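You operate a simulated robot arm through the tools that you are given. There is no shell and no other tool. Be economical: measure what you need, move in short steps, check, and stop when the job is done.

You run a simulated robot arm. Do the job below in one go: nothing can be reset, and whatever is moved stays where it is left.

Task
Gather the mugs on the tray, centre it and push the chair in.
Fine: all three upright, then the tray slid to the table's middle; the chair before the table goes under its edge. Set down upright: white mug, blue mug, green mug.
Where things are to end (x, y in the base frame): steel serving tray within 6 cm of [88, 20]; rush chair before the table within 7 cm of [75, 55].

Only the result counts: the job must be done as asked and must still hold three seconds after the hand-in. Knocking over, shifting, dropping, spilling or breaking anything else fails it.

Robot
A 5-joint arm with a two-finger parallel gripper on a trunk, on a base that drives. Base frame: it is fixed to the floor where the robot stands at the start and does not move with it; the origin is under the middle of the robot, x ahead of it, y to its left, z up; the surface under the hand at the start is at about z = 75.2. Lengths are in cm, angles in degrees, forces in N, time in s.
It reaches about 113.4 cm from its shoulder. Its first joint turns from -149.0 to 149.0 degrees. Places, roughly: tray [60, 10, 80]. Payload 1.57 kg.
The tool frame sits at the grasp point between the pads (the TCP): z along the fingers, y along the line on which they close. The tips reach 3 cm beyond it. The gripper opens to 11 cm. The fingers are 2.4 cm wide and 1.2 cm thick; the gripper's body (4.8 by 11.2 cm) begins 7.8 cm behind the TCP.
Orientation is told as [roll, pitch, yaw] about the base's x, y, z axes, in that order, counted from this pose: with the fingers straight down and closing along the base's y, the tool's x points along the base's -x, its y along +y and its z along -z.

Tools
- The arm moves only by the tool servo_tool. Its argument "steps" is a list that holds one entry, the list of rows, each a list of 7 numbers: the shift along the base's x, y, z in cm, then the turn, a rotation vector about the base's x, y, z in degrees, then the opening, from 0 (shut) to 1 (fully open). In form: [[[x, y, z, wx, wy, wz, jaw], ...]]. A call has 1 to 10 rows; each row shifts and turns the commanded pose from where the row before left it. A row lasts 0.2 s, in which the tool goes at most 5 cm and 8.6 degrees; a call with a longer step from one row to the next is refused whole, and so is a gripper value outside its range. A pose out of reach is approached as far as the arm can. The call stops where the force on the tool passes 40 N (or 10 N more than at its start, if that is more) or the arm is blocked; 0.2 s more then pass. The fingers move at their own pace (about 15.3 cm/s each) and stop on an object; they squeeze with about 36 N. The grip force told is the motor's: it shows also when the fingers shut on nothing. Time passes only in rows, and 0.2 s behind the last, so rows that do not move let the fingers close. It gives the time, the measured TCP pose, the force on the tool (base axes), the opening and the grip force at its end, in the units of the frame above (readings bear some noise), with the torque about the TCP (base axes, N m) and any sound that the robot's microphone picked up.
- Cameras (640 x 400 px; columns grow to the right, rows downward): "scene" is now at [1.57, 16.33, 171.53]; the picture's right is [0.09, -1.00, 0.00], its down [-0.85, -0.08, -0.52] and it looks along [0.52, 0.05, -0.86] (base axes); focal length 214 px, centre (320, 200). "wrist" rides on the gripper at [7, 1.6, -14.1] in the tool frame; the picture's right is [-0.23, 0.97, 0.00], its down [-0.86, -0.20, -0.48] and it looks along [-0.47, -0.11, 0.88] (tool axes); focal length 222 px, centre (320, 200). There is no depth. A picture from a camera that has moved, and an enlarged one, comes with that camera's place and axes in the base frame and with its lens. The place of the scene camera against the robot may be out by one fixed shift of up to 2.5 cm in any direction.
- grab_frame(camera): a new picture of that camera. It takes no simulated time.
- lift_body(by): slides the trunk up (or, below 0, down) by that many cm; the arm and the scene camera ride with it, the base frame stays. It gives what a move gives, with no picture.
- base_move(legs): drives the robot by 1 to 6 legs, each [ahead, turn to the left] in cm and degrees, along the robot's own axes; the way and the turn of a leg run together, so that a leg with both is an arc; at most 150 cm and 180 degrees a leg. The arm and the cameras ride along, it lands a little off, and it stops where it bumps. It gives what a move gives.
- head_to(pan, tilt): turns the head with the scene camera to pan (to the left, within 155 degrees either way) and tilt (down, from -29 to 69), counted from straight ahead of the robot. It gives what a move gives.
- close_up(camera, box): a new picture of the part [left, top, right, bottom] of that camera's present view, enlarged. It takes no simulated time.
- close_job(): hands the job in; it is judged then, once.

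Work in short steps. Places have to be worked out from the pictures, the camera data and where the tool is seen: move nearer, look again, correct. Check each grasp and each placing, and mend what went wrong. You have 120 turns and 98 pictures in all, those below and enlarged ones among them. Open the gripper and draw the arm clear of the work before you hand the job in, unless the task says otherwise; then end with one line.

The tools are called after "Call:" as a command line: name --argument value ..., lists and objects as JSON in quotes. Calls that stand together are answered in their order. servo_tool: Moves the arm, as the interface text tells. Its arguments: {"type":"object","properties":{"steps":{"type":"array"}},"required":["steps"]} The other tools are called the same way: lift_body (by) slides the trunk up or down; base_move (legs) drives the base; head_to (pan, tilt) turns the head that bears the scene camera; grab_frame (camera) takes a picture; close_up (camera, box) takes an enlarged picture of a part of a camera's view; close_job () hands the job in.

At the start:

```text
clock: 0.0
position: [50.3, 30.75, 100.83]
tool_rot: [0.0, 0.0, -0.5]
ft_force: [-0.4, 0.0, 0.5]
moment: [0.01, 0.0, 0.0]
width: 11.0
finger_force: 0.1
trunk travel left (down, up): [-74.2, 22.8]
robot x, y, heading: [-0.25, 0.61, 0.2]
head pan, tilt: [5.3, 58.8]
```

scene: 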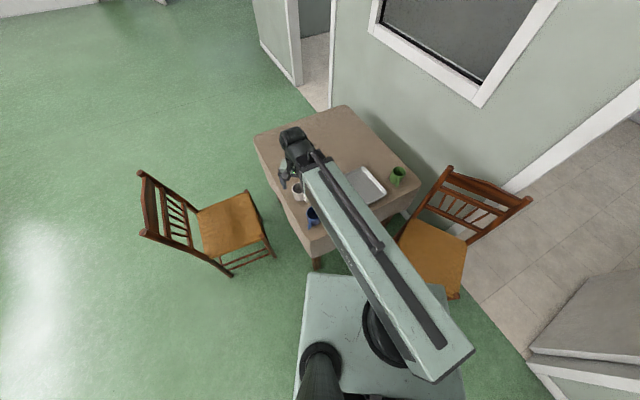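
wrist: 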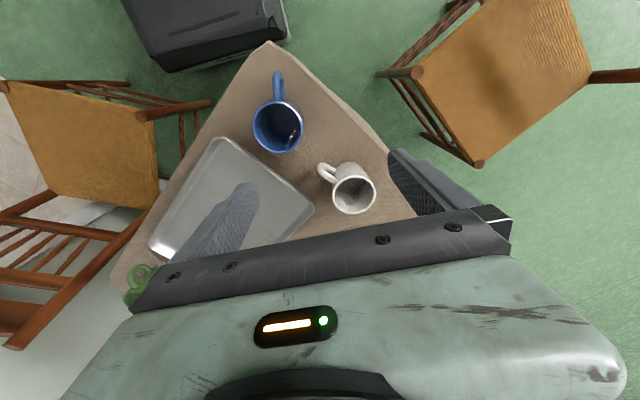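

The white mug looks to be near [59, 34], its handle toward (-,-). I move over it, turn the jaw square to the handle and look again.

Call:
servo_tool --steps '[[[1.5, 0.5, 0, 0, 0, 8, 1], [1.5, 0.5, 0, 0, 0, 8, 1], [1.5, 0.5, 0, 0, 0, 8, 1], [1.5, 0.5, 0, 0, 0, 8, 1], [1.5, 0.5, 0, 0, 0, 8, 1], [1.1, 0.5, 0, 0, 0, 7, 1]]]'

Call:
grab_frame --camera "wrist"

Call:
grab_frame --camera "scene"

```text
clock: 1.4
position: [58.96, 33.59, 100.85]
tool_rot: [-0.1, 0.1, 46.8]
ft_force: [-0.3, 0.6, -0.7]
moment: [-0.03, 0.02, 0.0]
width: 11.01
finger_force: 0.1
trunk travel left (down, up): [-74.2, 22.8]
robot x, y, heading: [-0.32, 0.13, -0.0]
head pan, tilt: [5.3, 58.8]
```

```text
95 pictures are left
camera wrist: at [53.0, 29.67, 115.07], right [-0.55, 0.83, 0.0], down [0.73, 0.48, 0.48], along [0.4, 0.26, -0.88], focal length 222 px, centre (320, 200)
```

wrist: 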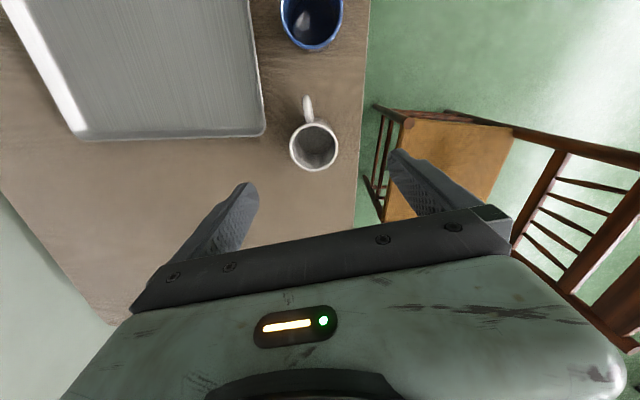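

```text
94 pictures are left
camera scene: at [1.58, 16.33, 171.53], right [0.09, -1.0, 0.0], down [-0.85, -0.08, -0.52], along [0.52, 0.05, -0.86], focal length 214 px, centre (320, 200)
```

scene: 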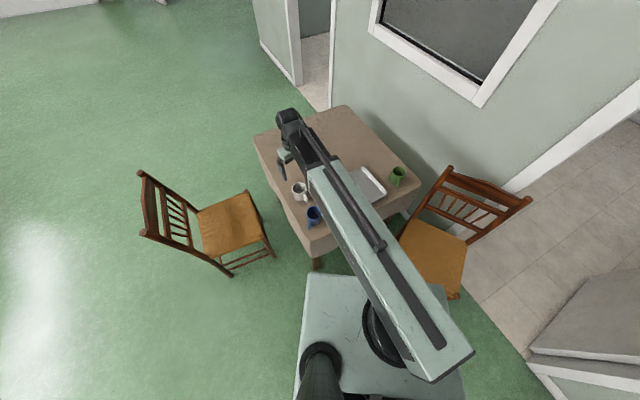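

Rim centre computes to about [60.2, 33.2] if it is at z≈84. I shift there, come halfway down and check.

Call:
servo_tool --steps '[[[1.2, -0.4, -2, 0, 0, 0, 1], [0, 0, -4, 0, 0, 0, 1], [0, 0, -4, 0, 0, 0, 1]]]'

Call:
grab_frame --camera "wrist"

```text
clock: 2.2
position: [60.2, 33.25, 100.86]
tool_rot: [-0.1, 0.0, 46.4]
ft_force: [0.1, 1.1, 0.2]
moment: [-0.02, 0.02, -0.01]
width: 11.01
finger_force: 0.1
out of reach, approached as far as the arm can: row 1, 2, 3
trunk travel left (down, up): [-74.2, 22.8]
robot x, y, heading: [-0.17, 0.68, 0.3]
head pan, tilt: [5.3, 58.8]
```

```text
93 pictures are left
camera wrist: at [54.19, 29.37, 115.07], right [-0.55, 0.84, 0.0], down [0.73, 0.48, 0.48], along [0.4, 0.26, -0.88], focal length 222 px, centre (320, 200)
```

wrist: 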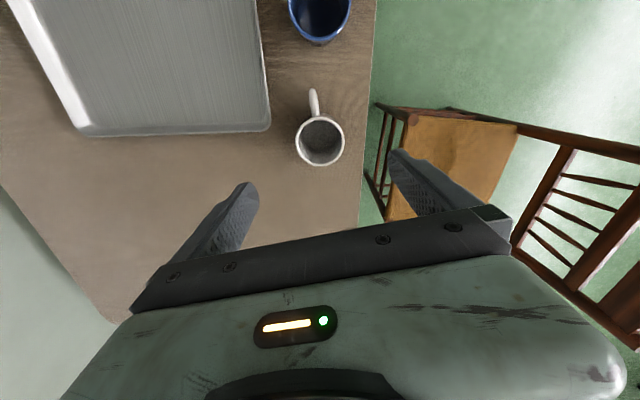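

The arm cannot go lower from this shoulder height, so I lower the trunk 10 cm (mug is well centred between the fingers).

Call:
lift_body --by -10

Call:
grab_frame --camera "wrist"

```text
clock: 3.5
position: [60.16, 33.25, 90.91]
tool_rot: [0.0, 0.1, 46.6]
ft_force: [0.1, -0.1, -0.1]
moment: [0.0, -0.01, 0.0]
width: 11.0
finger_force: 0.0
trunk travel left (down, up): [-64.2, 32.8]
robot x, y, heading: [-0.15, 0.3, 0.2]
head pan, tilt: [5.3, 58.8]
```

```text
92 pictures are left
camera wrist: at [54.18, 29.37, 105.07], right [-0.55, 0.84, 0.0], down [0.73, 0.48, 0.48], along [0.4, 0.26, -0.88], focal length 222 px, centre (320, 200)
```

wrist: 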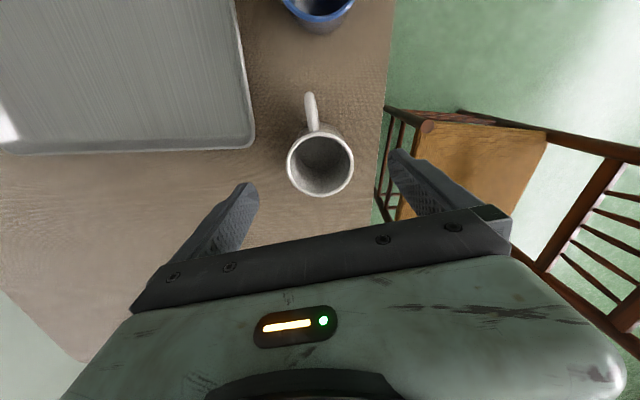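

The mug is centred (rim z≈84). I lower 10.5 cm further around it.

Call:
lift_body --by -10.5

Call:
grab_frame --camera "wrist"

```text
clock: 4.9
position: [60.24, 33.33, 80.49]
tool_rot: [0.0, 0.1, 46.6]
ft_force: [-0.9, -0.8, -0.6]
moment: [-0.02, -0.01, 0.01]
width: 11.02
finger_force: 0.0
trunk travel left (down, up): [-53.7, 43.3]
robot x, y, heading: [-0.05, 0.39, 0.0]
head pan, tilt: [5.3, 58.8]
```

```text
91 pictures are left
camera wrist: at [54.19, 29.38, 94.57], right [-0.55, 0.84, 0.0], down [0.73, 0.48, 0.48], along [0.4, 0.26, -0.88], focal length 222 px, centre (320, 200)
```

wrist: 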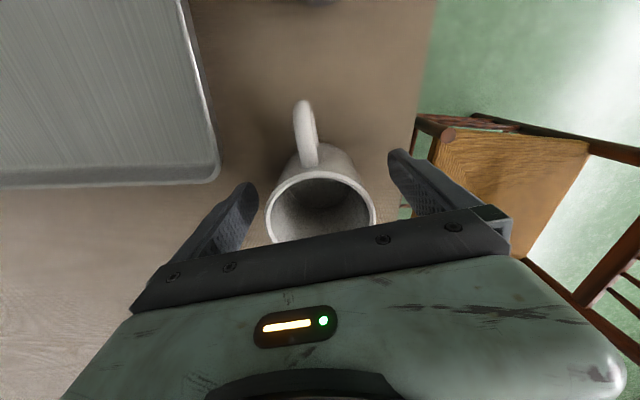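

Well centred. Close the jaw.

Call:
servo_tool --steps '[[[0, 0, 0, 0, 0, 0, 0.7], [0, 0, 0, 0, 0, 0, 0.5], [0, 0, 0, 0, 0, 0, 0.3], [0, 0, 0, 0, 0, 0, 0.3]]]'

```text
clock: 5.9
position: [60.16, 33.18, 80.41]
tool_rot: [0.0, 0.0, 46.5]
ft_force: [2.0, -0.6, 1.5]
moment: [-0.04, 0.02, 0.04]
width: 7.1
finger_force: 36.1
trunk travel left (down, up): [-53.7, 43.3]
robot x, y, heading: [-0.05, 0.43, 0.5]
head pan, tilt: [5.3, 58.8]
```

Gripped at 7.1 cm. Lift by trunk.

Call:
lift_body --by 10

Call:
grab_frame --camera "wrist"

Call:
grab_frame --camera "scene"

```text
clock: 7.2
position: [60.21, 33.33, 90.35]
tool_rot: [0.0, 0.0, 46.5]
ft_force: [-0.5, 0.1, -1.5]
moment: [0.0, -0.02, -0.01]
width: 7.12
finger_force: 36.5
trunk travel left (down, up): [-63.7, 33.3]
robot x, y, heading: [-0.2, 0.35, -0.2]
head pan, tilt: [5.3, 58.8]
```

```text
90 pictures are left
camera wrist: at [54.2, 29.39, 104.56], right [-0.55, 0.84, 0.0], down [0.73, 0.48, 0.48], along [0.4, 0.26, -0.88], focal length 222 px, centre (320, 200)
```

wrist: 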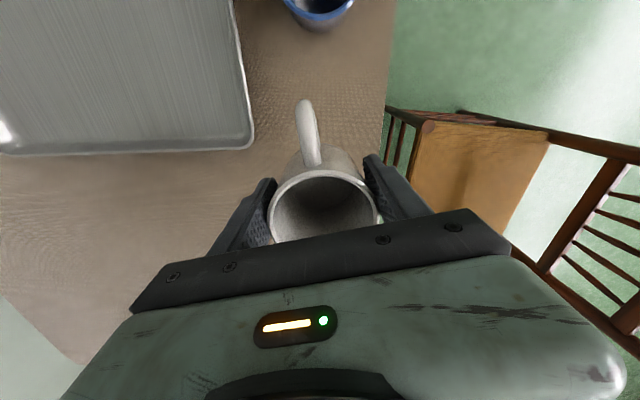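

```text
89 pictures are left
camera scene: at [1.6, 16.35, 161.03], right [0.09, -1.0, 0.0], down [-0.85, -0.08, -0.52], along [0.52, 0.05, -0.86], focal length 214 px, centre (320, 200)
```

scene: 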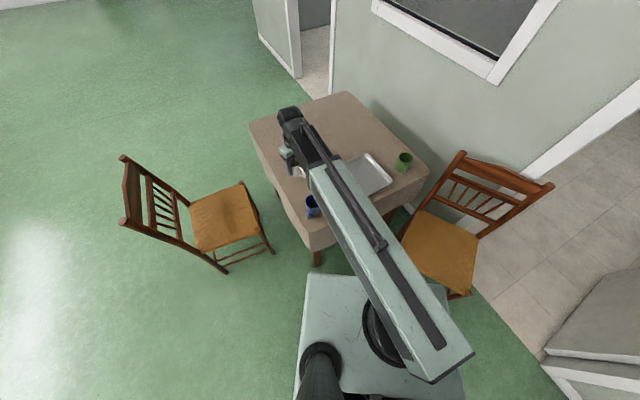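

White is held. I judge the tray centred at about [65.4, 7.4], long axis along (0.57,-0.82). I carry the mug over to [63.2, 17.5].

Call:
servo_tool --steps '[[[0.75, -3.95, 0, 0, 0, -3, 0.3], [0.75, -3.95, 0, 0, 0, -3, 0.3], [0.75, -3.95, 0, 0, 0, -3, 0.3], [0.75, -3.95, 0, 0, 0, -2, 0.3], [0, 0, 0, 0, 0, 0, 0.3]]]'

Call:
grab_frame --camera "wrist"

```text
clock: 8.4
position: [63.34, 17.61, 90.38]
tool_rot: [0.0, 0.1, 35.5]
ft_force: [0.3, 0.1, -2.8]
moment: [0.03, 0.03, -0.02]
width: 7.12
finger_force: 35.9
trunk travel left (down, up): [-63.7, 33.3]
robot x, y, heading: [-0.07, 0.15, 0.2]
head pan, tilt: [5.3, 58.8]
```

```text
88 pictures are left
camera wrist: at [56.7, 14.95, 104.56], right [-0.38, 0.93, 0.0], down [0.81, 0.33, 0.48], along [0.44, 0.18, -0.88], focal length 222 px, centre (320, 200)
```

wrist: 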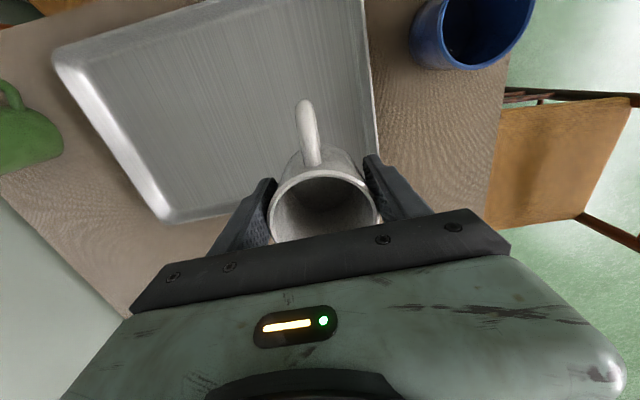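

The projected landing spot is about 7 cm inside the tray's near side and end. I lower most of the way.

Call:
lift_body --by -8.8

Call:
close_up --camera "wrist" --box '[160, 60, 480, 260]'

```text
clock: 9.7
position: [63.37, 17.7, 81.57]
tool_rot: [-0.1, 0.0, 35.5]
ft_force: [0.6, 0.1, -0.7]
moment: [-0.03, -0.02, 0.0]
width: 7.08
finger_force: 35.8
trunk travel left (down, up): [-54.9, 42.1]
robot x, y, heading: [-0.03, 0.47, 0.0]
head pan, tilt: [5.3, 58.8]
```

```text
2.00 times, centred on (320, 160) of wrist
camera zoom: at [56.69, 15.0, 95.76], right [-0.38, 0.92, 0.0], down [0.81, 0.33, 0.48], along [0.44, 0.18, -0.88], focal length 444 px, centre (320, 280)
```

zoom: 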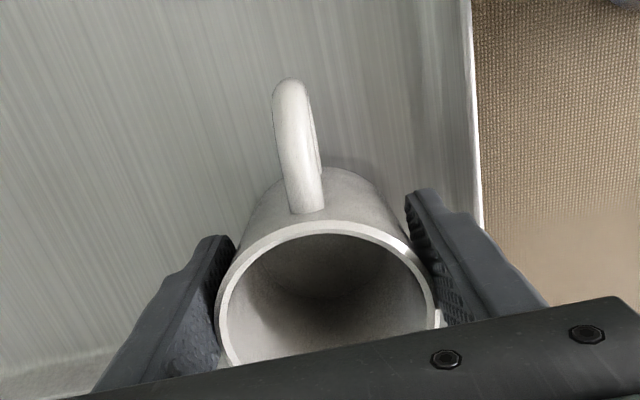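

Lower in small trunk steps and watch the force.

Call:
lift_body --by -0.5

```text
clock: 10.2
position: [63.42, 17.68, 81.05]
tool_rot: [0.0, 0.0, 35.6]
ft_force: [-0.5, -0.6, -2.1]
moment: [0.0, -0.02, -0.04]
width: 6.81
finger_force: 36.2
trunk travel left (down, up): [-54.4, 42.6]
robot x, y, heading: [-0.19, 0.12, 0.3]
head pan, tilt: [5.3, 58.8]
```

Call:
lift_body --by -0.3

Call:
close_up --camera "wrist" --box '[160, 60, 480, 260]'

```text
clock: 10.7
position: [63.43, 17.55, 80.77]
tool_rot: [0.0, 0.0, 35.5]
ft_force: [1.2, -4.2, 8.3]
moment: [-0.01, 0.12, 0.0]
width: 6.79
finger_force: 35.7
trunk travel left (down, up): [-54.1, 42.9]
robot x, y, heading: [-0.37, 0.36, 0.1]
head pan, tilt: [5.3, 58.8]
```

```text
2.00 times, centred on (320, 160) of wrist
camera zoom: at [56.66, 14.94, 95.01], right [-0.38, 0.93, 0.0], down [0.81, 0.33, 0.48], along [0.44, 0.18, -0.88], focal length 444 px, centre (320, 280)
```

zoom: 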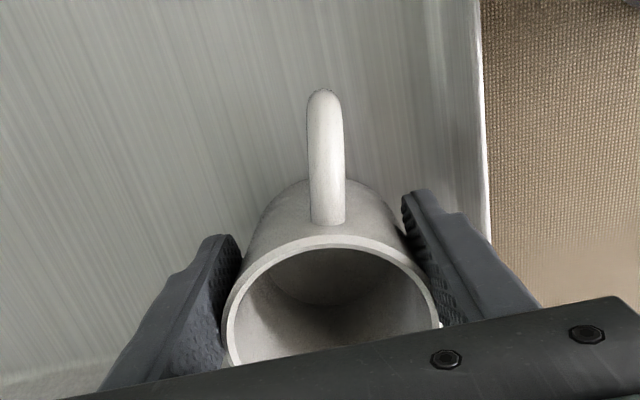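

Contact felt (8 N up); the mug stands. Open and raise.

Call:
servo_tool --steps '[[[0, 0, 0, 0, 0, 0, 0.8], [0, 0, 0, 0, 0, 0, 1], [0, 0, 0, 0, 0, 0, 1]]]'

Call:
lift_body --by 14

Call:
grab_frame --camera "wrist"

```text
clock: 11.5
position: [63.32, 17.64, 80.79]
tool_rot: [0.0, -0.1, 35.4]
ft_force: [2.2, -2.5, 1.3]
moment: [0.03, 0.0, -0.02]
width: 10.7
finger_force: 0.0
trunk travel left (down, up): [-54.1, 42.9]
robot x, y, heading: [-0.24, 0.46, 0.2]
head pan, tilt: [5.3, 58.8]
```

```text
clock: 13.2
position: [63.41, 17.76, 94.78]
tool_rot: [0.0, 0.0, 35.4]
ft_force: [-0.4, 0.4, 0.5]
moment: [0.0, 0.02, -0.03]
width: 11.0
finger_force: 0.1
trunk travel left (down, up): [-68.1, 28.9]
robot x, y, heading: [-0.33, 0.32, -0.0]
head pan, tilt: [5.3, 58.8]
```

```text
85 pictures are left
camera wrist: at [56.69, 15.0, 108.96], right [-0.38, 0.92, 0.0], down [0.81, 0.33, 0.48], along [0.44, 0.18, -0.88], focal length 222 px, centre (320, 200)
```

wrist: 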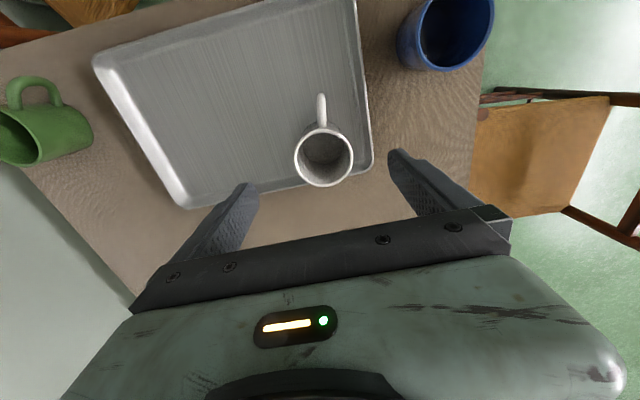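

White stands on the tray. Now over to the blue mug near [48, 24.5], its handle toward -x, yaw about -13.

Call:
servo_tool --steps '[[[-2.5, 1.1, 0, 0, 0, -8, 1], [-2.6, 1.1, 0, 0, 0, -8, 1], [-2.6, 1.1, 0, 0, 0, -8, 1], [-2.6, 1.1, 0, 0, 0, -8, 1], [-2.6, 1.2, 0, 0, 0, -8, 1], [-2.5, 1.1, 0, 0, 0, -8, 1], [0, 0, 0, 0, 0, 0, 1]]]'

Call:
grab_frame --camera "wrist"

```text
clock: 14.8
position: [50.59, 25.91, 94.72]
tool_rot: [-0.1, 0.1, -12.7]
ft_force: [1.0, -0.7, -0.1]
moment: [-0.01, 0.0, -0.01]
width: 11.0
finger_force: 0.1
out of reach, approached as far as the arm can: row 5, 6
trunk travel left (down, up): [-68.1, 28.9]
robot x, y, heading: [0.13, 0.59, 0.3]
head pan, tilt: [5.3, 58.8]
```

```text
84 pictures are left
camera wrist: at [44.08, 28.99, 108.98], right [0.43, 0.9, 0.0], down [0.79, -0.38, 0.48], along [0.43, -0.21, -0.88], focal length 222 px, centre (320, 200)
```

wrist: 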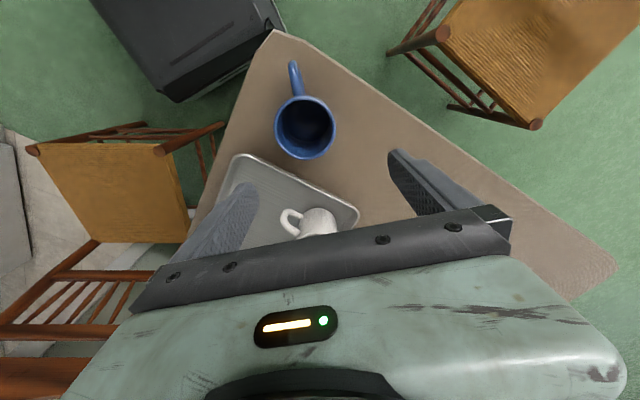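

The blue mug is nearer than the arm can fold to; I need to back up. I check behind first.

Call:
head_to --pan 150 --tilt 40

Call:
grab_frame --camera "scene"

Call:
head_to --pan -150 --tilt 40

Call:
grab_frame --camera "scene"

```text
clock: 17.1
position: [50.63, 25.8, 94.72]
tool_rot: [-0.1, 0.1, -12.5]
ft_force: [0.7, 0.7, 0.0]
moment: [-0.04, -0.01, 0.01]
width: 11.0
finger_force: 0.1
trunk travel left (down, up): [-68.1, 28.9]
robot x, y, heading: [-0.42, 0.18, -0.1]
head pan, tilt: [150.0, 40.0]
```

```text
83 pictures are left
camera scene: at [-12.56, 19.95, 167.97], right [0.5, 0.87, 0.0], down [0.56, -0.32, -0.77], along [-0.66, 0.38, -0.64], focal length 214 px, centre (320, 200)
```

scene: 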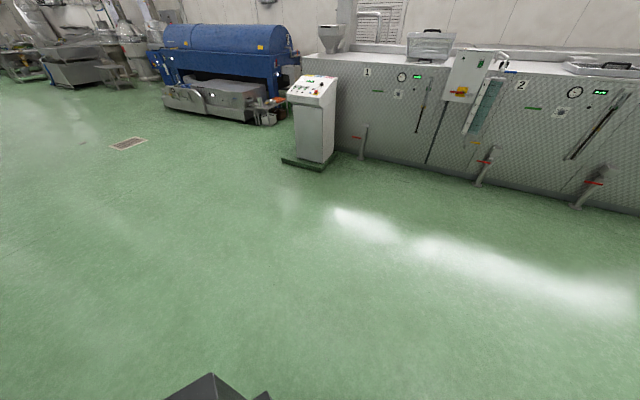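

```text
clock: 21.2
position: [50.51, 25.74, 94.71]
tool_rot: [0.0, 0.1, -12.6]
ft_force: [-0.4, -0.1, -0.1]
moment: [0.0, 0.01, -0.03]
width: 11.0
finger_force: 0.1
trunk travel left (down, up): [-68.1, 28.9]
robot x, y, heading: [0.1, 0.37, -0.1]
head pan, tilt: [-150.0, 40.0]
```

```text
82 pictures are left
camera scene: at [-12.56, 11.44, 167.97], right [-0.5, 0.87, 0.0], down [0.56, 0.32, -0.77], along [-0.66, -0.38, -0.64], focal length 214 px, centre (320, 200)
```

scene: 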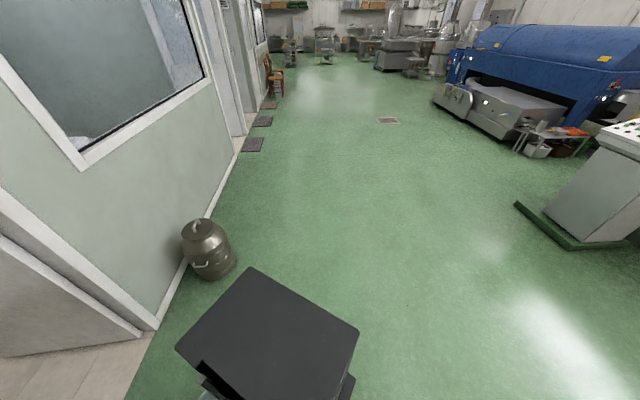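

Clear behind. Back up 15 cm and face the head forward again.

Call:
base_move --legs '[[-15, 0]]'

Call:
head_to --pan 5 --tilt 55

Call:
grab_frame --camera "wrist"

Call:
grab_frame --camera "scene"

```text
clock: 22.5
position: [35.54, 25.76, 94.82]
tool_rot: [-0.1, 0.1, -12.6]
ft_force: [1.0, 0.3, -0.3]
moment: [0.0, -0.01, 0.02]
width: 11.01
finger_force: 0.2
trunk travel left (down, up): [-68.1, 28.9]
robot x, y, heading: [-15.13, 0.33, 0.1]
head pan, tilt: [-150.0, 40.0]
```

```text
clock: 24.9
position: [35.56, 25.82, 94.84]
tool_rot: [-0.1, 0.2, -12.5]
ft_force: [-0.8, -0.5, -0.2]
moment: [-0.01, 0.01, -0.01]
width: 11.01
finger_force: 0.1
trunk travel left (down, up): [-68.1, 28.9]
robot x, y, heading: [-15.12, 0.14, -0.0]
head pan, tilt: [5.0, 55.0]
```

```text
81 pictures are left
camera wrist: at [29.05, 28.9, 108.98], right [0.43, 0.9, 0.0], down [0.79, -0.38, 0.48], along [0.43, -0.21, -0.88], focal length 222 px, centre (320, 200)
```

wrist: 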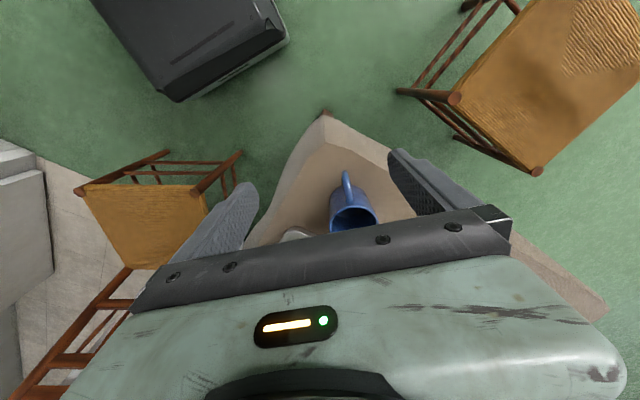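

```text
80 pictures are left
camera scene: at [-13.07, 16.32, 165.9], right [0.09, -1.0, 0.0], down [-0.82, -0.07, -0.57], along [0.57, 0.05, -0.82], focal length 214 px, centre (320, 200)
```

scene: 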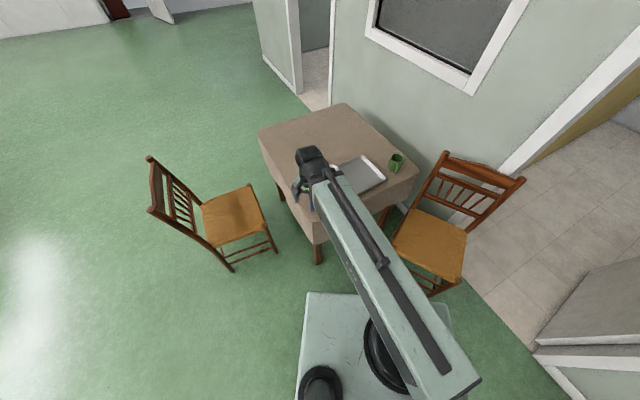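

Blue mug estimated at [47.8, 25]. Move over it.

Call:
servo_tool --steps '[[[3, -0.2, 0, 0, 0, 0, 1], [3, -0.2, 0, 0, 0, 0, 1], [3, -0.2, 0, 0, 0, 0, 1], [3, -0.2, 0, 0, 0, 0, 1], [0, 0, 0, 0, 0, 0, 1]]]'

Call:
grab_frame --camera "wrist"

```text
clock: 26.1
position: [47.69, 24.97, 94.72]
tool_rot: [0.0, 0.2, -12.6]
ft_force: [-0.3, -0.6, 0.0]
moment: [0.02, 0.0, -0.01]
width: 10.99
finger_force: 0.0
trunk travel left (down, up): [-68.1, 28.9]
robot x, y, heading: [-14.95, 0.42, -0.1]
head pan, tilt: [5.0, 55.0]
```

```text
79 pictures are left
camera wrist: at [41.2, 28.08, 108.97], right [0.43, 0.9, 0.0], down [0.79, -0.38, 0.48], along [0.43, -0.21, -0.88], focal length 222 px, centre (320, 200)
```

wrist: 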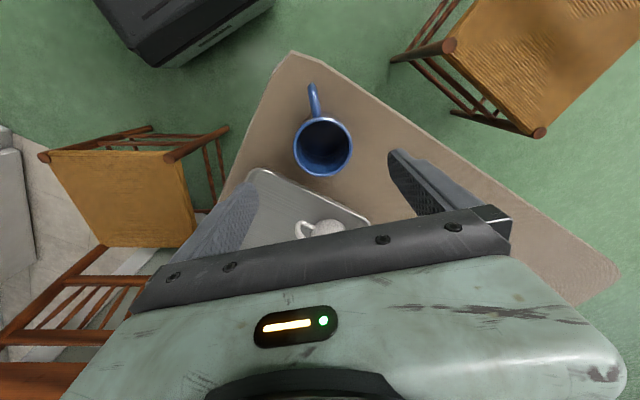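

Centred over blue. Lower the trunk 14 cm.

Call:
lift_body --by -9

Call:
grab_frame --camera "wrist"

```text
clock: 27.4
position: [47.68, 24.92, 85.73]
tool_rot: [-0.2, 0.1, -12.6]
ft_force: [0.0, -0.9, 0.0]
moment: [-0.01, 0.01, 0.02]
width: 11.03
finger_force: 0.1
trunk travel left (down, up): [-59.1, 37.9]
robot x, y, heading: [-15.22, 0.43, 0.1]
head pan, tilt: [5.0, 55.0]
```

```text
78 pictures are left
camera wrist: at [41.16, 28.1, 99.98], right [0.43, 0.9, 0.0], down [0.79, -0.38, 0.48], along [0.43, -0.21, -0.88], focal length 222 px, centre (320, 200)
```

wrist: 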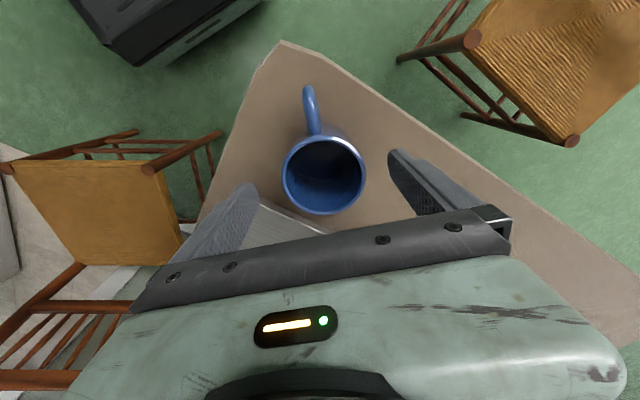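

Call:
lift_body --by -5.1

Call:
servo_tool --steps '[[[0, 0, 0, 0, 0, 0, 0.7], [0, 0, 0, 0, 0, 0, 0.5], [0, 0, 0, 0, 0, 0, 0.3], [0, 0, 0, 0, 0, 0, 0.3]]]'

Call:
grab_frame --camera "wrist"

```text
clock: 28.3
position: [47.67, 24.86, 80.83]
tool_rot: [-0.2, 0.0, -12.7]
ft_force: [0.7, -0.3, -0.4]
moment: [-0.01, 0.02, 0.03]
width: 11.01
finger_force: 0.0
trunk travel left (down, up): [-54.0, 43.0]
robot x, y, heading: [-15.14, 0.6, 0.0]
head pan, tilt: [5.0, 55.0]
```

```text
clock: 29.3
position: [47.64, 24.97, 80.76]
tool_rot: [-0.1, 0.1, -12.7]
ft_force: [1.9, 2.1, 3.5]
moment: [-0.01, -0.01, -0.02]
width: 7.12
finger_force: 35.9
trunk travel left (down, up): [-54.0, 43.0]
robot x, y, heading: [-14.89, 0.2, -0.1]
head pan, tilt: [5.0, 55.0]
```

```text
77 pictures are left
camera wrist: at [41.15, 28.11, 94.88], right [0.43, 0.9, 0.0], down [0.79, -0.38, 0.48], along [0.43, -0.21, -0.88], focal length 222 px, centre (320, 200)
```

wrist: 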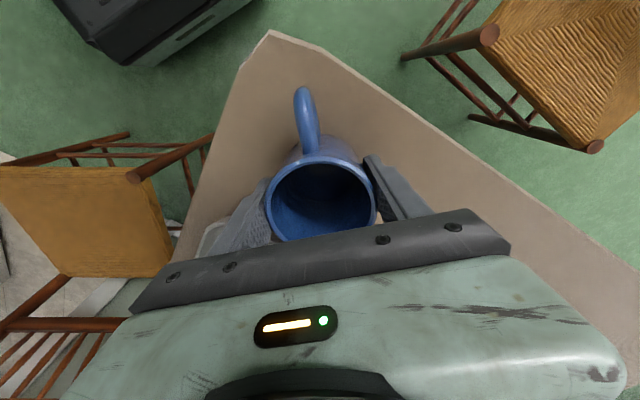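

Gripped. Lift 12 cm and carry to the tray's middle, about [63.6, 6], yaw 35.

Call:
lift_body --by 12

Call:
servo_tool --steps '[[[2.3, -2.7, 0, 0, 0, 7, 0.3], [2.3, -2.7, 0, 0, 0, 7, 0.3], [2.3, -2.7, 0, 0, 0, 7, 0.3], [2.3, -2.7, 0, 0, 0, 7, 0.3], [2.3, -2.7, 0, 0, 0, 7, 0.3], [2.3, -2.7, 0, 0, 0, 7, 0.3], [2.2, -2.7, 0, 0, 0, 6, 0.3], [0, 0, 0, 0, 0, 0, 0.3]]]'

Call:
grab_frame --camera "wrist"

```text
clock: 30.8
position: [47.66, 25.0, 92.57]
tool_rot: [-0.1, 0.0, -12.6]
ft_force: [0.1, -0.3, -2.2]
moment: [-0.06, -0.01, -0.04]
width: 7.11
finger_force: 36.0
trunk travel left (down, up): [-66.0, 31.0]
robot x, y, heading: [-15.26, 0.57, 0.0]
head pan, tilt: [5.0, 55.0]
```

```text
clock: 32.6
position: [63.59, 6.04, 92.72]
tool_rot: [-0.1, 0.1, 35.5]
ft_force: [-0.5, -0.4, -1.5]
moment: [0.01, 0.0, 0.01]
width: 7.1
finger_force: 36.1
trunk travel left (down, up): [-66.0, 31.0]
robot x, y, heading: [-15.32, 0.23, 0.3]
head pan, tilt: [5.0, 55.0]
```

```text
76 pictures are left
camera wrist: at [56.95, 3.36, 106.86], right [-0.38, 0.92, 0.0], down [0.81, 0.34, 0.48], along [0.44, 0.18, -0.88], focal length 222 px, centre (320, 200)
```

wrist: 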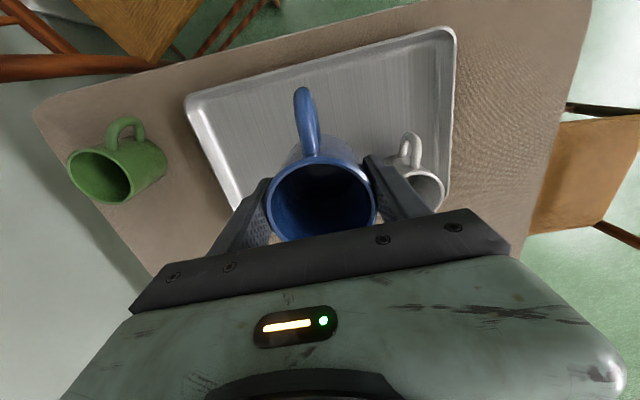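

Landing spot is clear of the white mug. Lower.

Call:
lift_body --by -10.9

Call:
lift_body --by -0.4

Call:
grab_frame --camera "wrist"

```text
clock: 34.0
position: [63.71, 6.13, 81.83]
tool_rot: [-0.2, 0.1, 35.3]
ft_force: [0.1, -0.1, -1.5]
moment: [0.01, 0.01, -0.03]
width: 7.1
finger_force: 35.8
trunk travel left (down, up): [-55.1, 41.9]
robot x, y, heading: [-14.98, 0.24, 0.1]
head pan, tilt: [5.0, 55.0]
```

```text
clock: 34.5
position: [63.74, 6.02, 81.32]
tool_rot: [-0.1, 0.2, 35.4]
ft_force: [0.7, 1.1, -2.2]
moment: [-0.02, -0.03, 0.02]
width: 7.11
finger_force: 35.7
trunk travel left (down, up): [-54.7, 42.3]
robot x, y, heading: [-15.04, 0.24, 0.1]
head pan, tilt: [5.0, 55.0]
```

```text
75 pictures are left
camera wrist: at [56.93, 3.4, 95.56], right [-0.38, 0.93, 0.0], down [0.81, 0.33, 0.48], along [0.44, 0.18, -0.88], focal length 222 px, centre (320, 200)
```

wrist: 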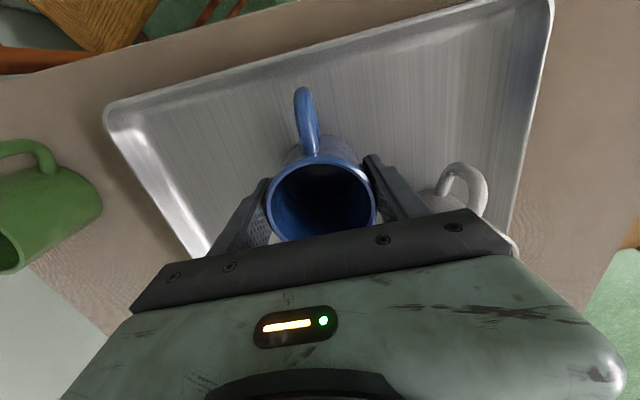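

Call:
lift_body --by -0.3

```text
clock: 35.1
position: [63.49, 6.11, 81.24]
tool_rot: [-0.1, 0.1, 35.4]
ft_force: [3.1, 1.6, 11.6]
moment: [-0.3, -0.09, 0.07]
width: 7.11
finger_force: 35.8
trunk travel left (down, up): [-54.4, 42.6]
robot x, y, heading: [-15.38, 0.19, -0.3]
head pan, tilt: [5.0, 55.0]
```

Contact at 11.6 N. Release partly, rise, then look.

Call:
servo_tool --steps '[[[0, 0, 0, 0, 0, 0, 0.72], [0, 0, 0, 0, 0, 0, 0.82], [0, 0, 0, 0, 0, 0, 0.82]]]'

Call:
lift_body --by 14

Call:
grab_frame --camera "wrist"

```text
clock: 35.9
position: [63.56, 6.09, 81.05]
tool_rot: [-0.1, 0.1, 35.4]
ft_force: [-0.2, -0.2, -0.1]
moment: [0.03, 0.01, -0.02]
width: 8.98
finger_force: 0.1
trunk travel left (down, up): [-54.4, 42.6]
robot x, y, heading: [-15.15, 0.54, 0.2]
head pan, tilt: [5.0, 55.0]
```

```text
clock: 37.5
position: [63.69, 6.07, 95.04]
tool_rot: [0.0, 0.1, 35.4]
ft_force: [0.3, -0.8, -0.7]
moment: [0.02, 0.0, -0.01]
width: 9.01
finger_force: 0.0
trunk travel left (down, up): [-68.4, 28.6]
robot x, y, heading: [-15.35, 0.8, -0.0]
head pan, tilt: [5.0, 55.0]
```

```text
74 pictures are left
camera wrist: at [56.92, 3.41, 109.27], right [-0.38, 0.93, 0.0], down [0.81, 0.33, 0.48], along [0.44, 0.18, -0.88], focal length 222 px, centre (320, 200)
```

wrist: 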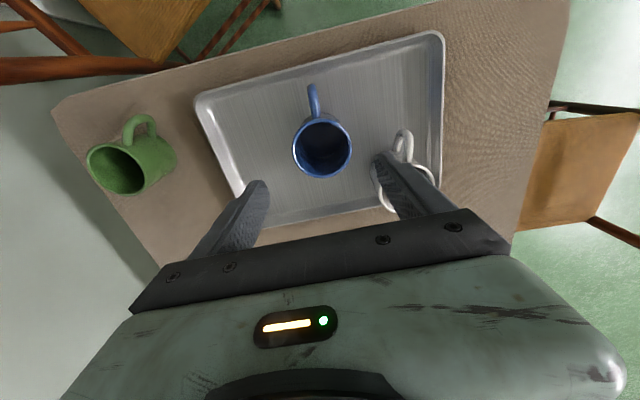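

Both stand. Green mug is upright near [75, -15.6], handle toward -x. I move over it with yaw ≈ 0 and the jaw open.

Call:
servo_tool --steps '[[[1.8, -3.6, 0, 0, 0, -6, 1], [1.8, -3.6, 0, 0, 0, -6, 1], [1.8, -3.6, 0, 0, 0, -6, 1], [1.8, -3.6, 0, 0, 0, -6, 1], [1.8, -3.6, 0, 0, 0, -6, 1], [1.8, -3.6, 0, 0, 0, -5, 1], [0, 0, 0, 0, 0, 0, 1]]]'

Call:
grab_frame --camera "wrist"

```text
clock: 39.1
position: [74.39, -15.55, 95.04]
tool_rot: [-0.2, 0.1, 0.4]
ft_force: [0.0, -1.0, -0.2]
moment: [0.0, 0.01, 0.02]
width: 11.0
finger_force: 0.0
trunk travel left (down, up): [-68.4, 28.6]
robot x, y, heading: [-15.08, 0.25, -0.0]
head pan, tilt: [5.0, 55.0]
```

```text
73 pictures are left
camera wrist: at [67.36, -13.87, 109.26], right [0.22, 0.98, 0.0], down [0.86, -0.19, 0.48], along [0.47, -0.11, -0.88], focal length 222 px, centre (320, 200)
```

wrist: 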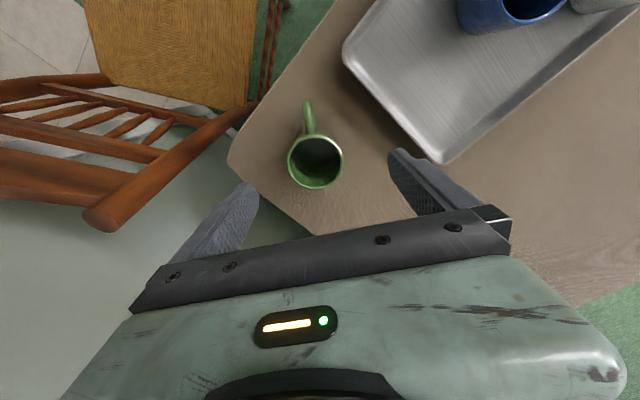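

Call:
servo_tool --steps '[[[1.6, -1.0, 0, 0, 0, 0, 1], [0, 0, 0, 0, 0, 0, 1]]]'

Call:
lift_body --by -8

Call:
grab_frame --camera "wrist"

```text
clock: 39.7
position: [75.77, -16.27, 95.08]
tool_rot: [-0.1, 0.2, 0.3]
ft_force: [-1.0, 0.8, -0.2]
moment: [0.0, 0.01, -0.04]
width: 11.01
finger_force: 0.0
trunk travel left (down, up): [-68.4, 28.6]
robot x, y, heading: [-15.29, 0.68, 0.2]
head pan, tilt: [5.0, 55.0]
```

```text
clock: 40.9
position: [75.91, -16.4, 87.17]
tool_rot: [-0.1, 0.1, 0.4]
ft_force: [0.3, -0.4, 0.0]
moment: [0.02, 0.0, 0.02]
width: 11.0
finger_force: 0.1
trunk travel left (down, up): [-60.4, 36.6]
robot x, y, heading: [-15.07, 0.56, 0.1]
head pan, tilt: [5.0, 55.0]
```

```text
72 pictures are left
camera wrist: at [68.88, -14.73, 101.28], right [0.22, 0.98, 0.0], down [0.86, -0.19, 0.48], along [0.47, -0.11, -0.88], focal length 222 px, centre (320, 200)
```

wrist: 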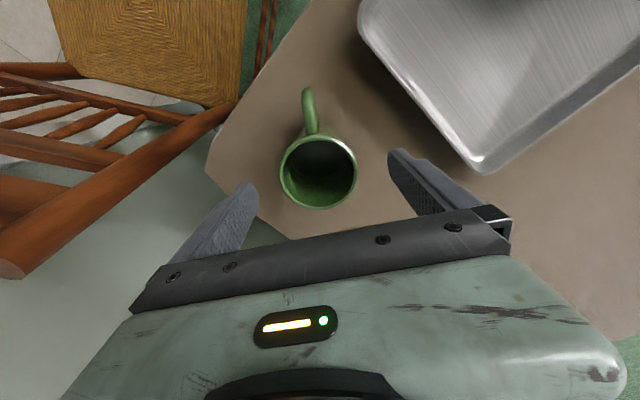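

Call:
lift_body --by -6.4

Call:
servo_tool --steps '[[[0, 0, 0, 0, 0, 0, 0.7], [0, 0, 0, 0, 0, 0, 0.5], [0, 0, 0, 0, 0, 0, 0.3], [0, 0, 0, 0, 0, 0, 0.3]]]'

Call:
lift_body --by 12

Call:
grab_frame --camera "wrist"

```text
clock: 41.9
position: [75.96, -16.41, 80.69]
tool_rot: [-0.2, 0.0, 0.4]
ft_force: [0.7, 0.0, 0.7]
moment: [0.0, -0.01, -0.01]
width: 10.99
finger_force: 0.1
trunk travel left (down, up): [-54.0, 43.0]
robot x, y, heading: [-15.44, 0.5, 0.2]
head pan, tilt: [5.0, 55.0]
```

```text
clock: 42.9
position: [75.94, -16.34, 80.72]
tool_rot: [-0.2, 0.0, 0.5]
ft_force: [1.4, -1.3, 2.0]
moment: [0.05, 0.04, -0.01]
width: 7.1
finger_force: 35.8
trunk travel left (down, up): [-54.0, 43.0]
robot x, y, heading: [-15.38, 0.36, 0.1]
head pan, tilt: [5.0, 55.0]
```

```text
clock: 44.4
position: [75.91, -16.36, 92.67]
tool_rot: [-0.1, 0.1, 0.4]
ft_force: [0.4, 0.6, -1.6]
moment: [0.0, -0.06, 0.04]
width: 7.09
finger_force: 36.7
trunk travel left (down, up): [-66.0, 31.0]
robot x, y, heading: [-15.29, 0.34, -0.3]
head pan, tilt: [5.0, 55.0]
```

```text
71 pictures are left
camera wrist: at [68.9, -14.74, 106.85], right [0.22, 0.98, 0.0], down [0.86, -0.19, 0.48], along [0.47, -0.11, -0.88], focal length 222 px, centre (320, 200)
```

wrist: 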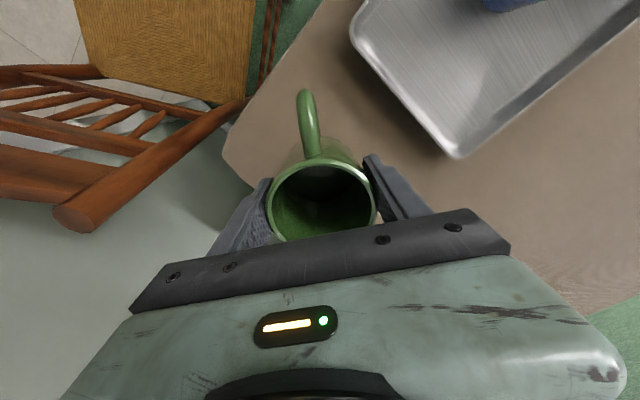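

Held. Carry to about [72.7, 2.0], yaw 35.

Call:
servo_tool --steps '[[[-0.6, 3.6, 0, 0, 0, 7, 0.3], [-0.6, 3.6, 0, 0, 0, 7, 0.3], [-0.6, 3.7, 0, 0, 0, 7, 0.3], [-0.7, 3.7, 0, 0, 0, 7, 0.3], [-0.7, 3.7, 0, 0, 0, 7, 0.3], [0, 0, 0, 0, 0, 0, 0.3]]]'

Call:
grab_frame --camera "wrist"

```text
clock: 45.8
position: [72.48, 1.8, 92.7]
tool_rot: [-0.1, 0.1, 35.5]
ft_force: [0.1, 0.3, -2.5]
moment: [-0.01, -0.01, 0.0]
width: 7.09
finger_force: 36.4
trunk travel left (down, up): [-66.0, 31.0]
robot x, y, heading: [-15.13, -0.09, 0.3]
head pan, tilt: [5.0, 55.0]
```

```text
70 pictures are left
camera wrist: at [65.84, -0.82, 106.86], right [-0.38, 0.92, 0.0], down [0.81, 0.34, 0.48], along [0.44, 0.18, -0.88], focal length 222 px, centre (320, 200)
```

wrist: 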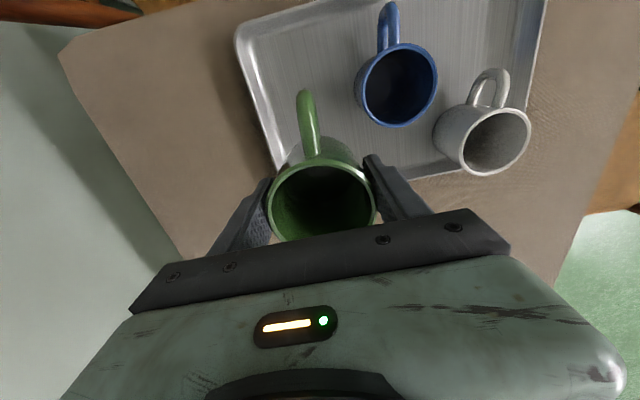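

Spot is ~7 cm inside the left edge. Lower.

Call:
lift_body --by -11.1

Call:
grab_frame --camera "wrist"

Call:
lift_body --by -0.3

```text
clock: 47.3
position: [72.49, 1.85, 81.52]
tool_rot: [-0.2, 0.1, 35.4]
ft_force: [0.1, 0.6, -1.8]
moment: [0.02, -0.07, 0.01]
width: 7.1
finger_force: 35.8
trunk travel left (down, up): [-54.9, 42.1]
robot x, y, heading: [-15.29, 0.02, -0.2]
head pan, tilt: [5.0, 55.0]
```

```text
69 pictures are left
camera wrist: at [65.84, -0.87, 95.76], right [-0.38, 0.93, 0.0], down [0.81, 0.33, 0.48], along [0.44, 0.18, -0.88], focal length 222 px, centre (320, 200)
```

wrist: 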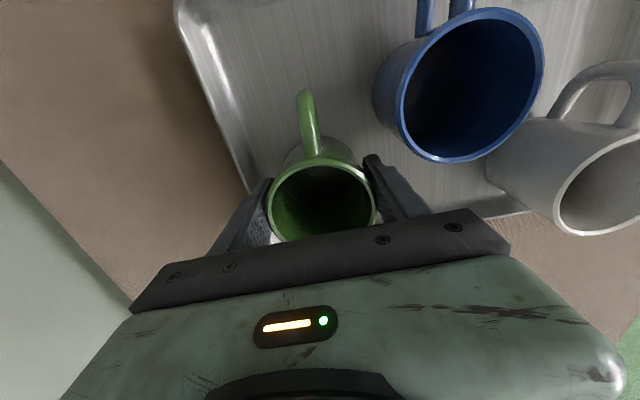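

```text
clock: 47.8
position: [72.42, 1.88, 81.27]
tool_rot: [-0.2, 0.0, 35.4]
ft_force: [-0.3, -0.4, -2.4]
moment: [0.01, 0.01, 0.03]
width: 7.09
finger_force: 36.5
trunk travel left (down, up): [-54.6, 42.4]
robot x, y, heading: [-15.25, 0.03, 0.1]
head pan, tilt: [5.0, 55.0]
```

Call:
lift_body --by -0.3

```text
clock: 48.3
position: [72.43, 1.67, 81.13]
tool_rot: [-0.1, 0.0, 35.4]
ft_force: [9.4, -2.4, 22.7]
moment: [-0.18, 0.1, 0.1]
width: 7.06
finger_force: 35.5
trunk travel left (down, up): [-54.3, 42.7]
robot x, y, heading: [-15.4, 0.23, 0.1]
head pan, tilt: [5.0, 55.0]
```

Firm contact. Open slightly, rise, and look.

Call:
servo_tool --steps '[[[0, 0, 0, 0, 0, 0, 0.7], [0, 0, 0, 0, 0, 0, 0.74], [0, 0, 0, 0, 0, 0, 0.74]]]'

Call:
lift_body --by 16

Call:
grab_frame --camera "wrist"

Call:
grab_frame --camera "scene"

```text
clock: 49.1
position: [72.53, 1.77, 80.97]
tool_rot: [-0.1, 0.0, 35.4]
ft_force: [-0.7, 0.2, -0.2]
moment: [-0.05, -0.01, -0.02]
width: 8.14
finger_force: 0.2
trunk travel left (down, up): [-54.3, 42.7]
robot x, y, heading: [-15.1, 0.23, 0.0]
head pan, tilt: [5.0, 55.0]
```

```text
clock: 50.9
position: [72.53, 1.81, 97.0]
tool_rot: [-0.1, 0.1, 35.4]
ft_force: [-0.3, -0.2, -0.3]
moment: [-0.01, -0.03, 0.0]
width: 8.16
finger_force: 0.1
trunk travel left (down, up): [-70.3, 26.7]
robot x, y, heading: [-15.56, 0.21, 0.1]
head pan, tilt: [5.0, 55.0]
```

```text
68 pictures are left
camera wrist: at [65.83, -0.86, 111.16], right [-0.38, 0.93, 0.0], down [0.81, 0.33, 0.48], along [0.44, 0.18, -0.88], focal length 222 px, centre (320, 200)
```

wrist: 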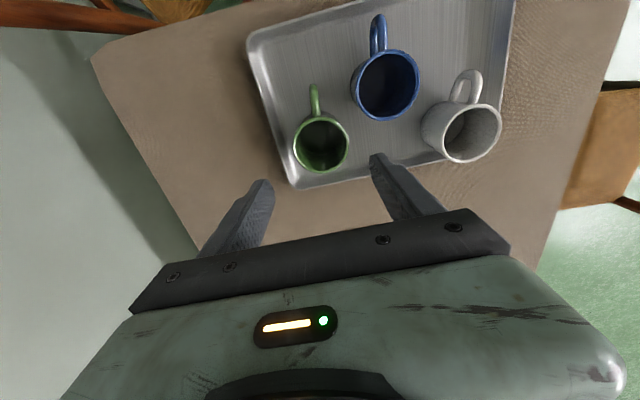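

```text
67 pictures are left
camera scene: at [-13.05, 16.32, 168.1], right [0.09, -1.0, 0.0], down [-0.82, -0.07, -0.57], along [0.57, 0.05, -0.82], focal length 214 px, centre (320, 200)
```

scene: 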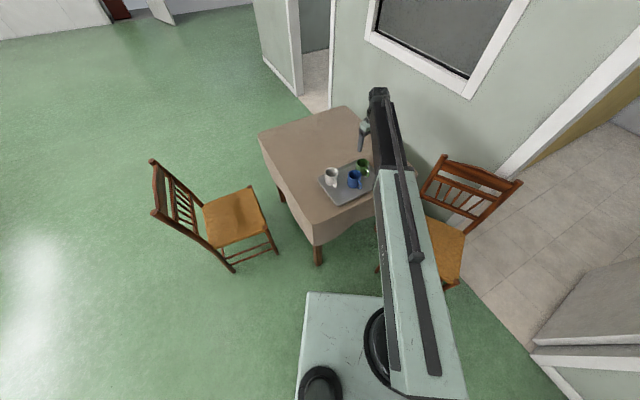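

All three mugs stand on the tray, its centre about [64.7, 8]. Now I bring the open jaw behind its near long side, at [53, 0], parallel to that side.

Call:
servo_tool --steps '[[[-3.9, -0.4, 0, 0, 0, 0, 0.74], [-3.9, -0.4, 0, 0, 0, 0, 0.8], [-3.9, -0.4, 0, 0, 0, 0, 1], [-3.9, -0.4, 0, 0, 0, 0, 1], [-3.9, -0.3, 0, 0, 0, 0, 1], [0, 0, 0, 0, 0, 0, 1]]]'

Call:
lift_body --by -8

Call:
grab_frame --camera "wrist"

```text
clock: 52.3
position: [53.09, -0.08, 97.13]
tool_rot: [-0.1, 0.1, 35.4]
ft_force: [0.1, -0.4, 0.7]
moment: [-0.01, -0.01, 0.01]
width: 11.0
finger_force: 0.0
trunk travel left (down, up): [-70.3, 26.7]
robot x, y, heading: [-15.37, 0.4, -0.4]
head pan, tilt: [5.0, 55.0]
```

```text
clock: 53.5
position: [53.06, -0.1, 88.96]
tool_rot: [-0.1, 0.1, 35.4]
ft_force: [0.6, 0.0, 0.0]
moment: [0.03, 0.01, 0.04]
width: 10.99
finger_force: 0.0
trunk travel left (down, up): [-62.3, 34.7]
robot x, y, heading: [-15.11, 0.25, 0.1]
head pan, tilt: [5.0, 55.0]
```

```text
66 pictures are left
camera wrist: at [46.37, -2.74, 103.18], right [-0.38, 0.93, 0.0], down [0.81, 0.33, 0.48], along [0.44, 0.18, -0.88], focal length 222 px, centre (320, 200)
```

wrist: 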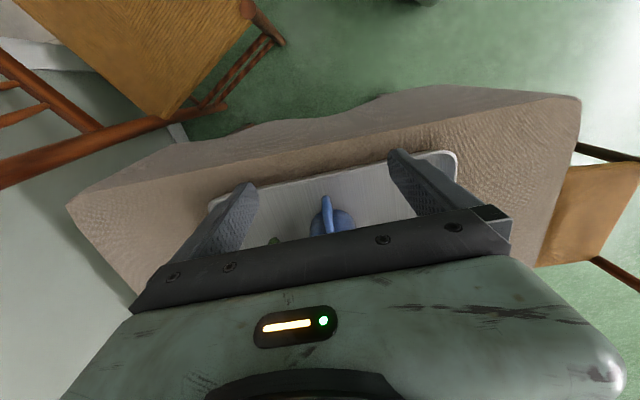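

The tray's near edge is ~4 cm ahead and square to the jaw. Lower so the tips are just above the table.

Call:
lift_body --by -9.7

Call:
servo_tool --steps '[[[0.8, 0.55, 0, 0, 0, 0, 1], [0.8, 0.55, 0, 0, 0, 0, 1], [0.8, 0.55, 0, 0, 0, 0, 1], [0.5, 0.3, 0, 0, 0, 0, 1], [0, 0, 0, 0, 0, 0, 1]]]'

Call:
grab_frame --camera "wrist"

```text
clock: 54.8
position: [53.07, -0.04, 79.34]
tool_rot: [-0.1, 0.1, 35.4]
ft_force: [1.0, -0.4, -0.2]
moment: [-0.02, 0.02, 0.01]
width: 10.99
finger_force: 0.1
trunk travel left (down, up): [-52.6, 44.4]
robot x, y, heading: [-14.99, 0.79, 0.2]
head pan, tilt: [5.0, 55.0]
```

```text
clock: 56.0
position: [56.05, 1.81, 79.37]
tool_rot: [-0.1, 0.1, 35.5]
ft_force: [-4.2, -2.6, -0.7]
moment: [0.04, 0.13, -0.03]
width: 10.99
finger_force: 0.2
trunk travel left (down, up): [-52.6, 44.4]
robot x, y, heading: [-15.14, 0.63, 0.0]
head pan, tilt: [5.0, 55.0]
```

```text
65 pictures are left
camera wrist: at [49.34, -0.88, 93.49], right [-0.38, 0.93, 0.0], down [0.81, 0.33, 0.48], along [0.44, 0.18, -0.88], focal length 222 px, centre (320, 200)
```

wrist: 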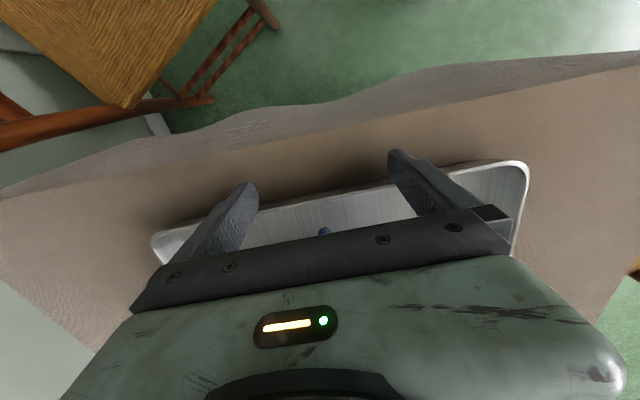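

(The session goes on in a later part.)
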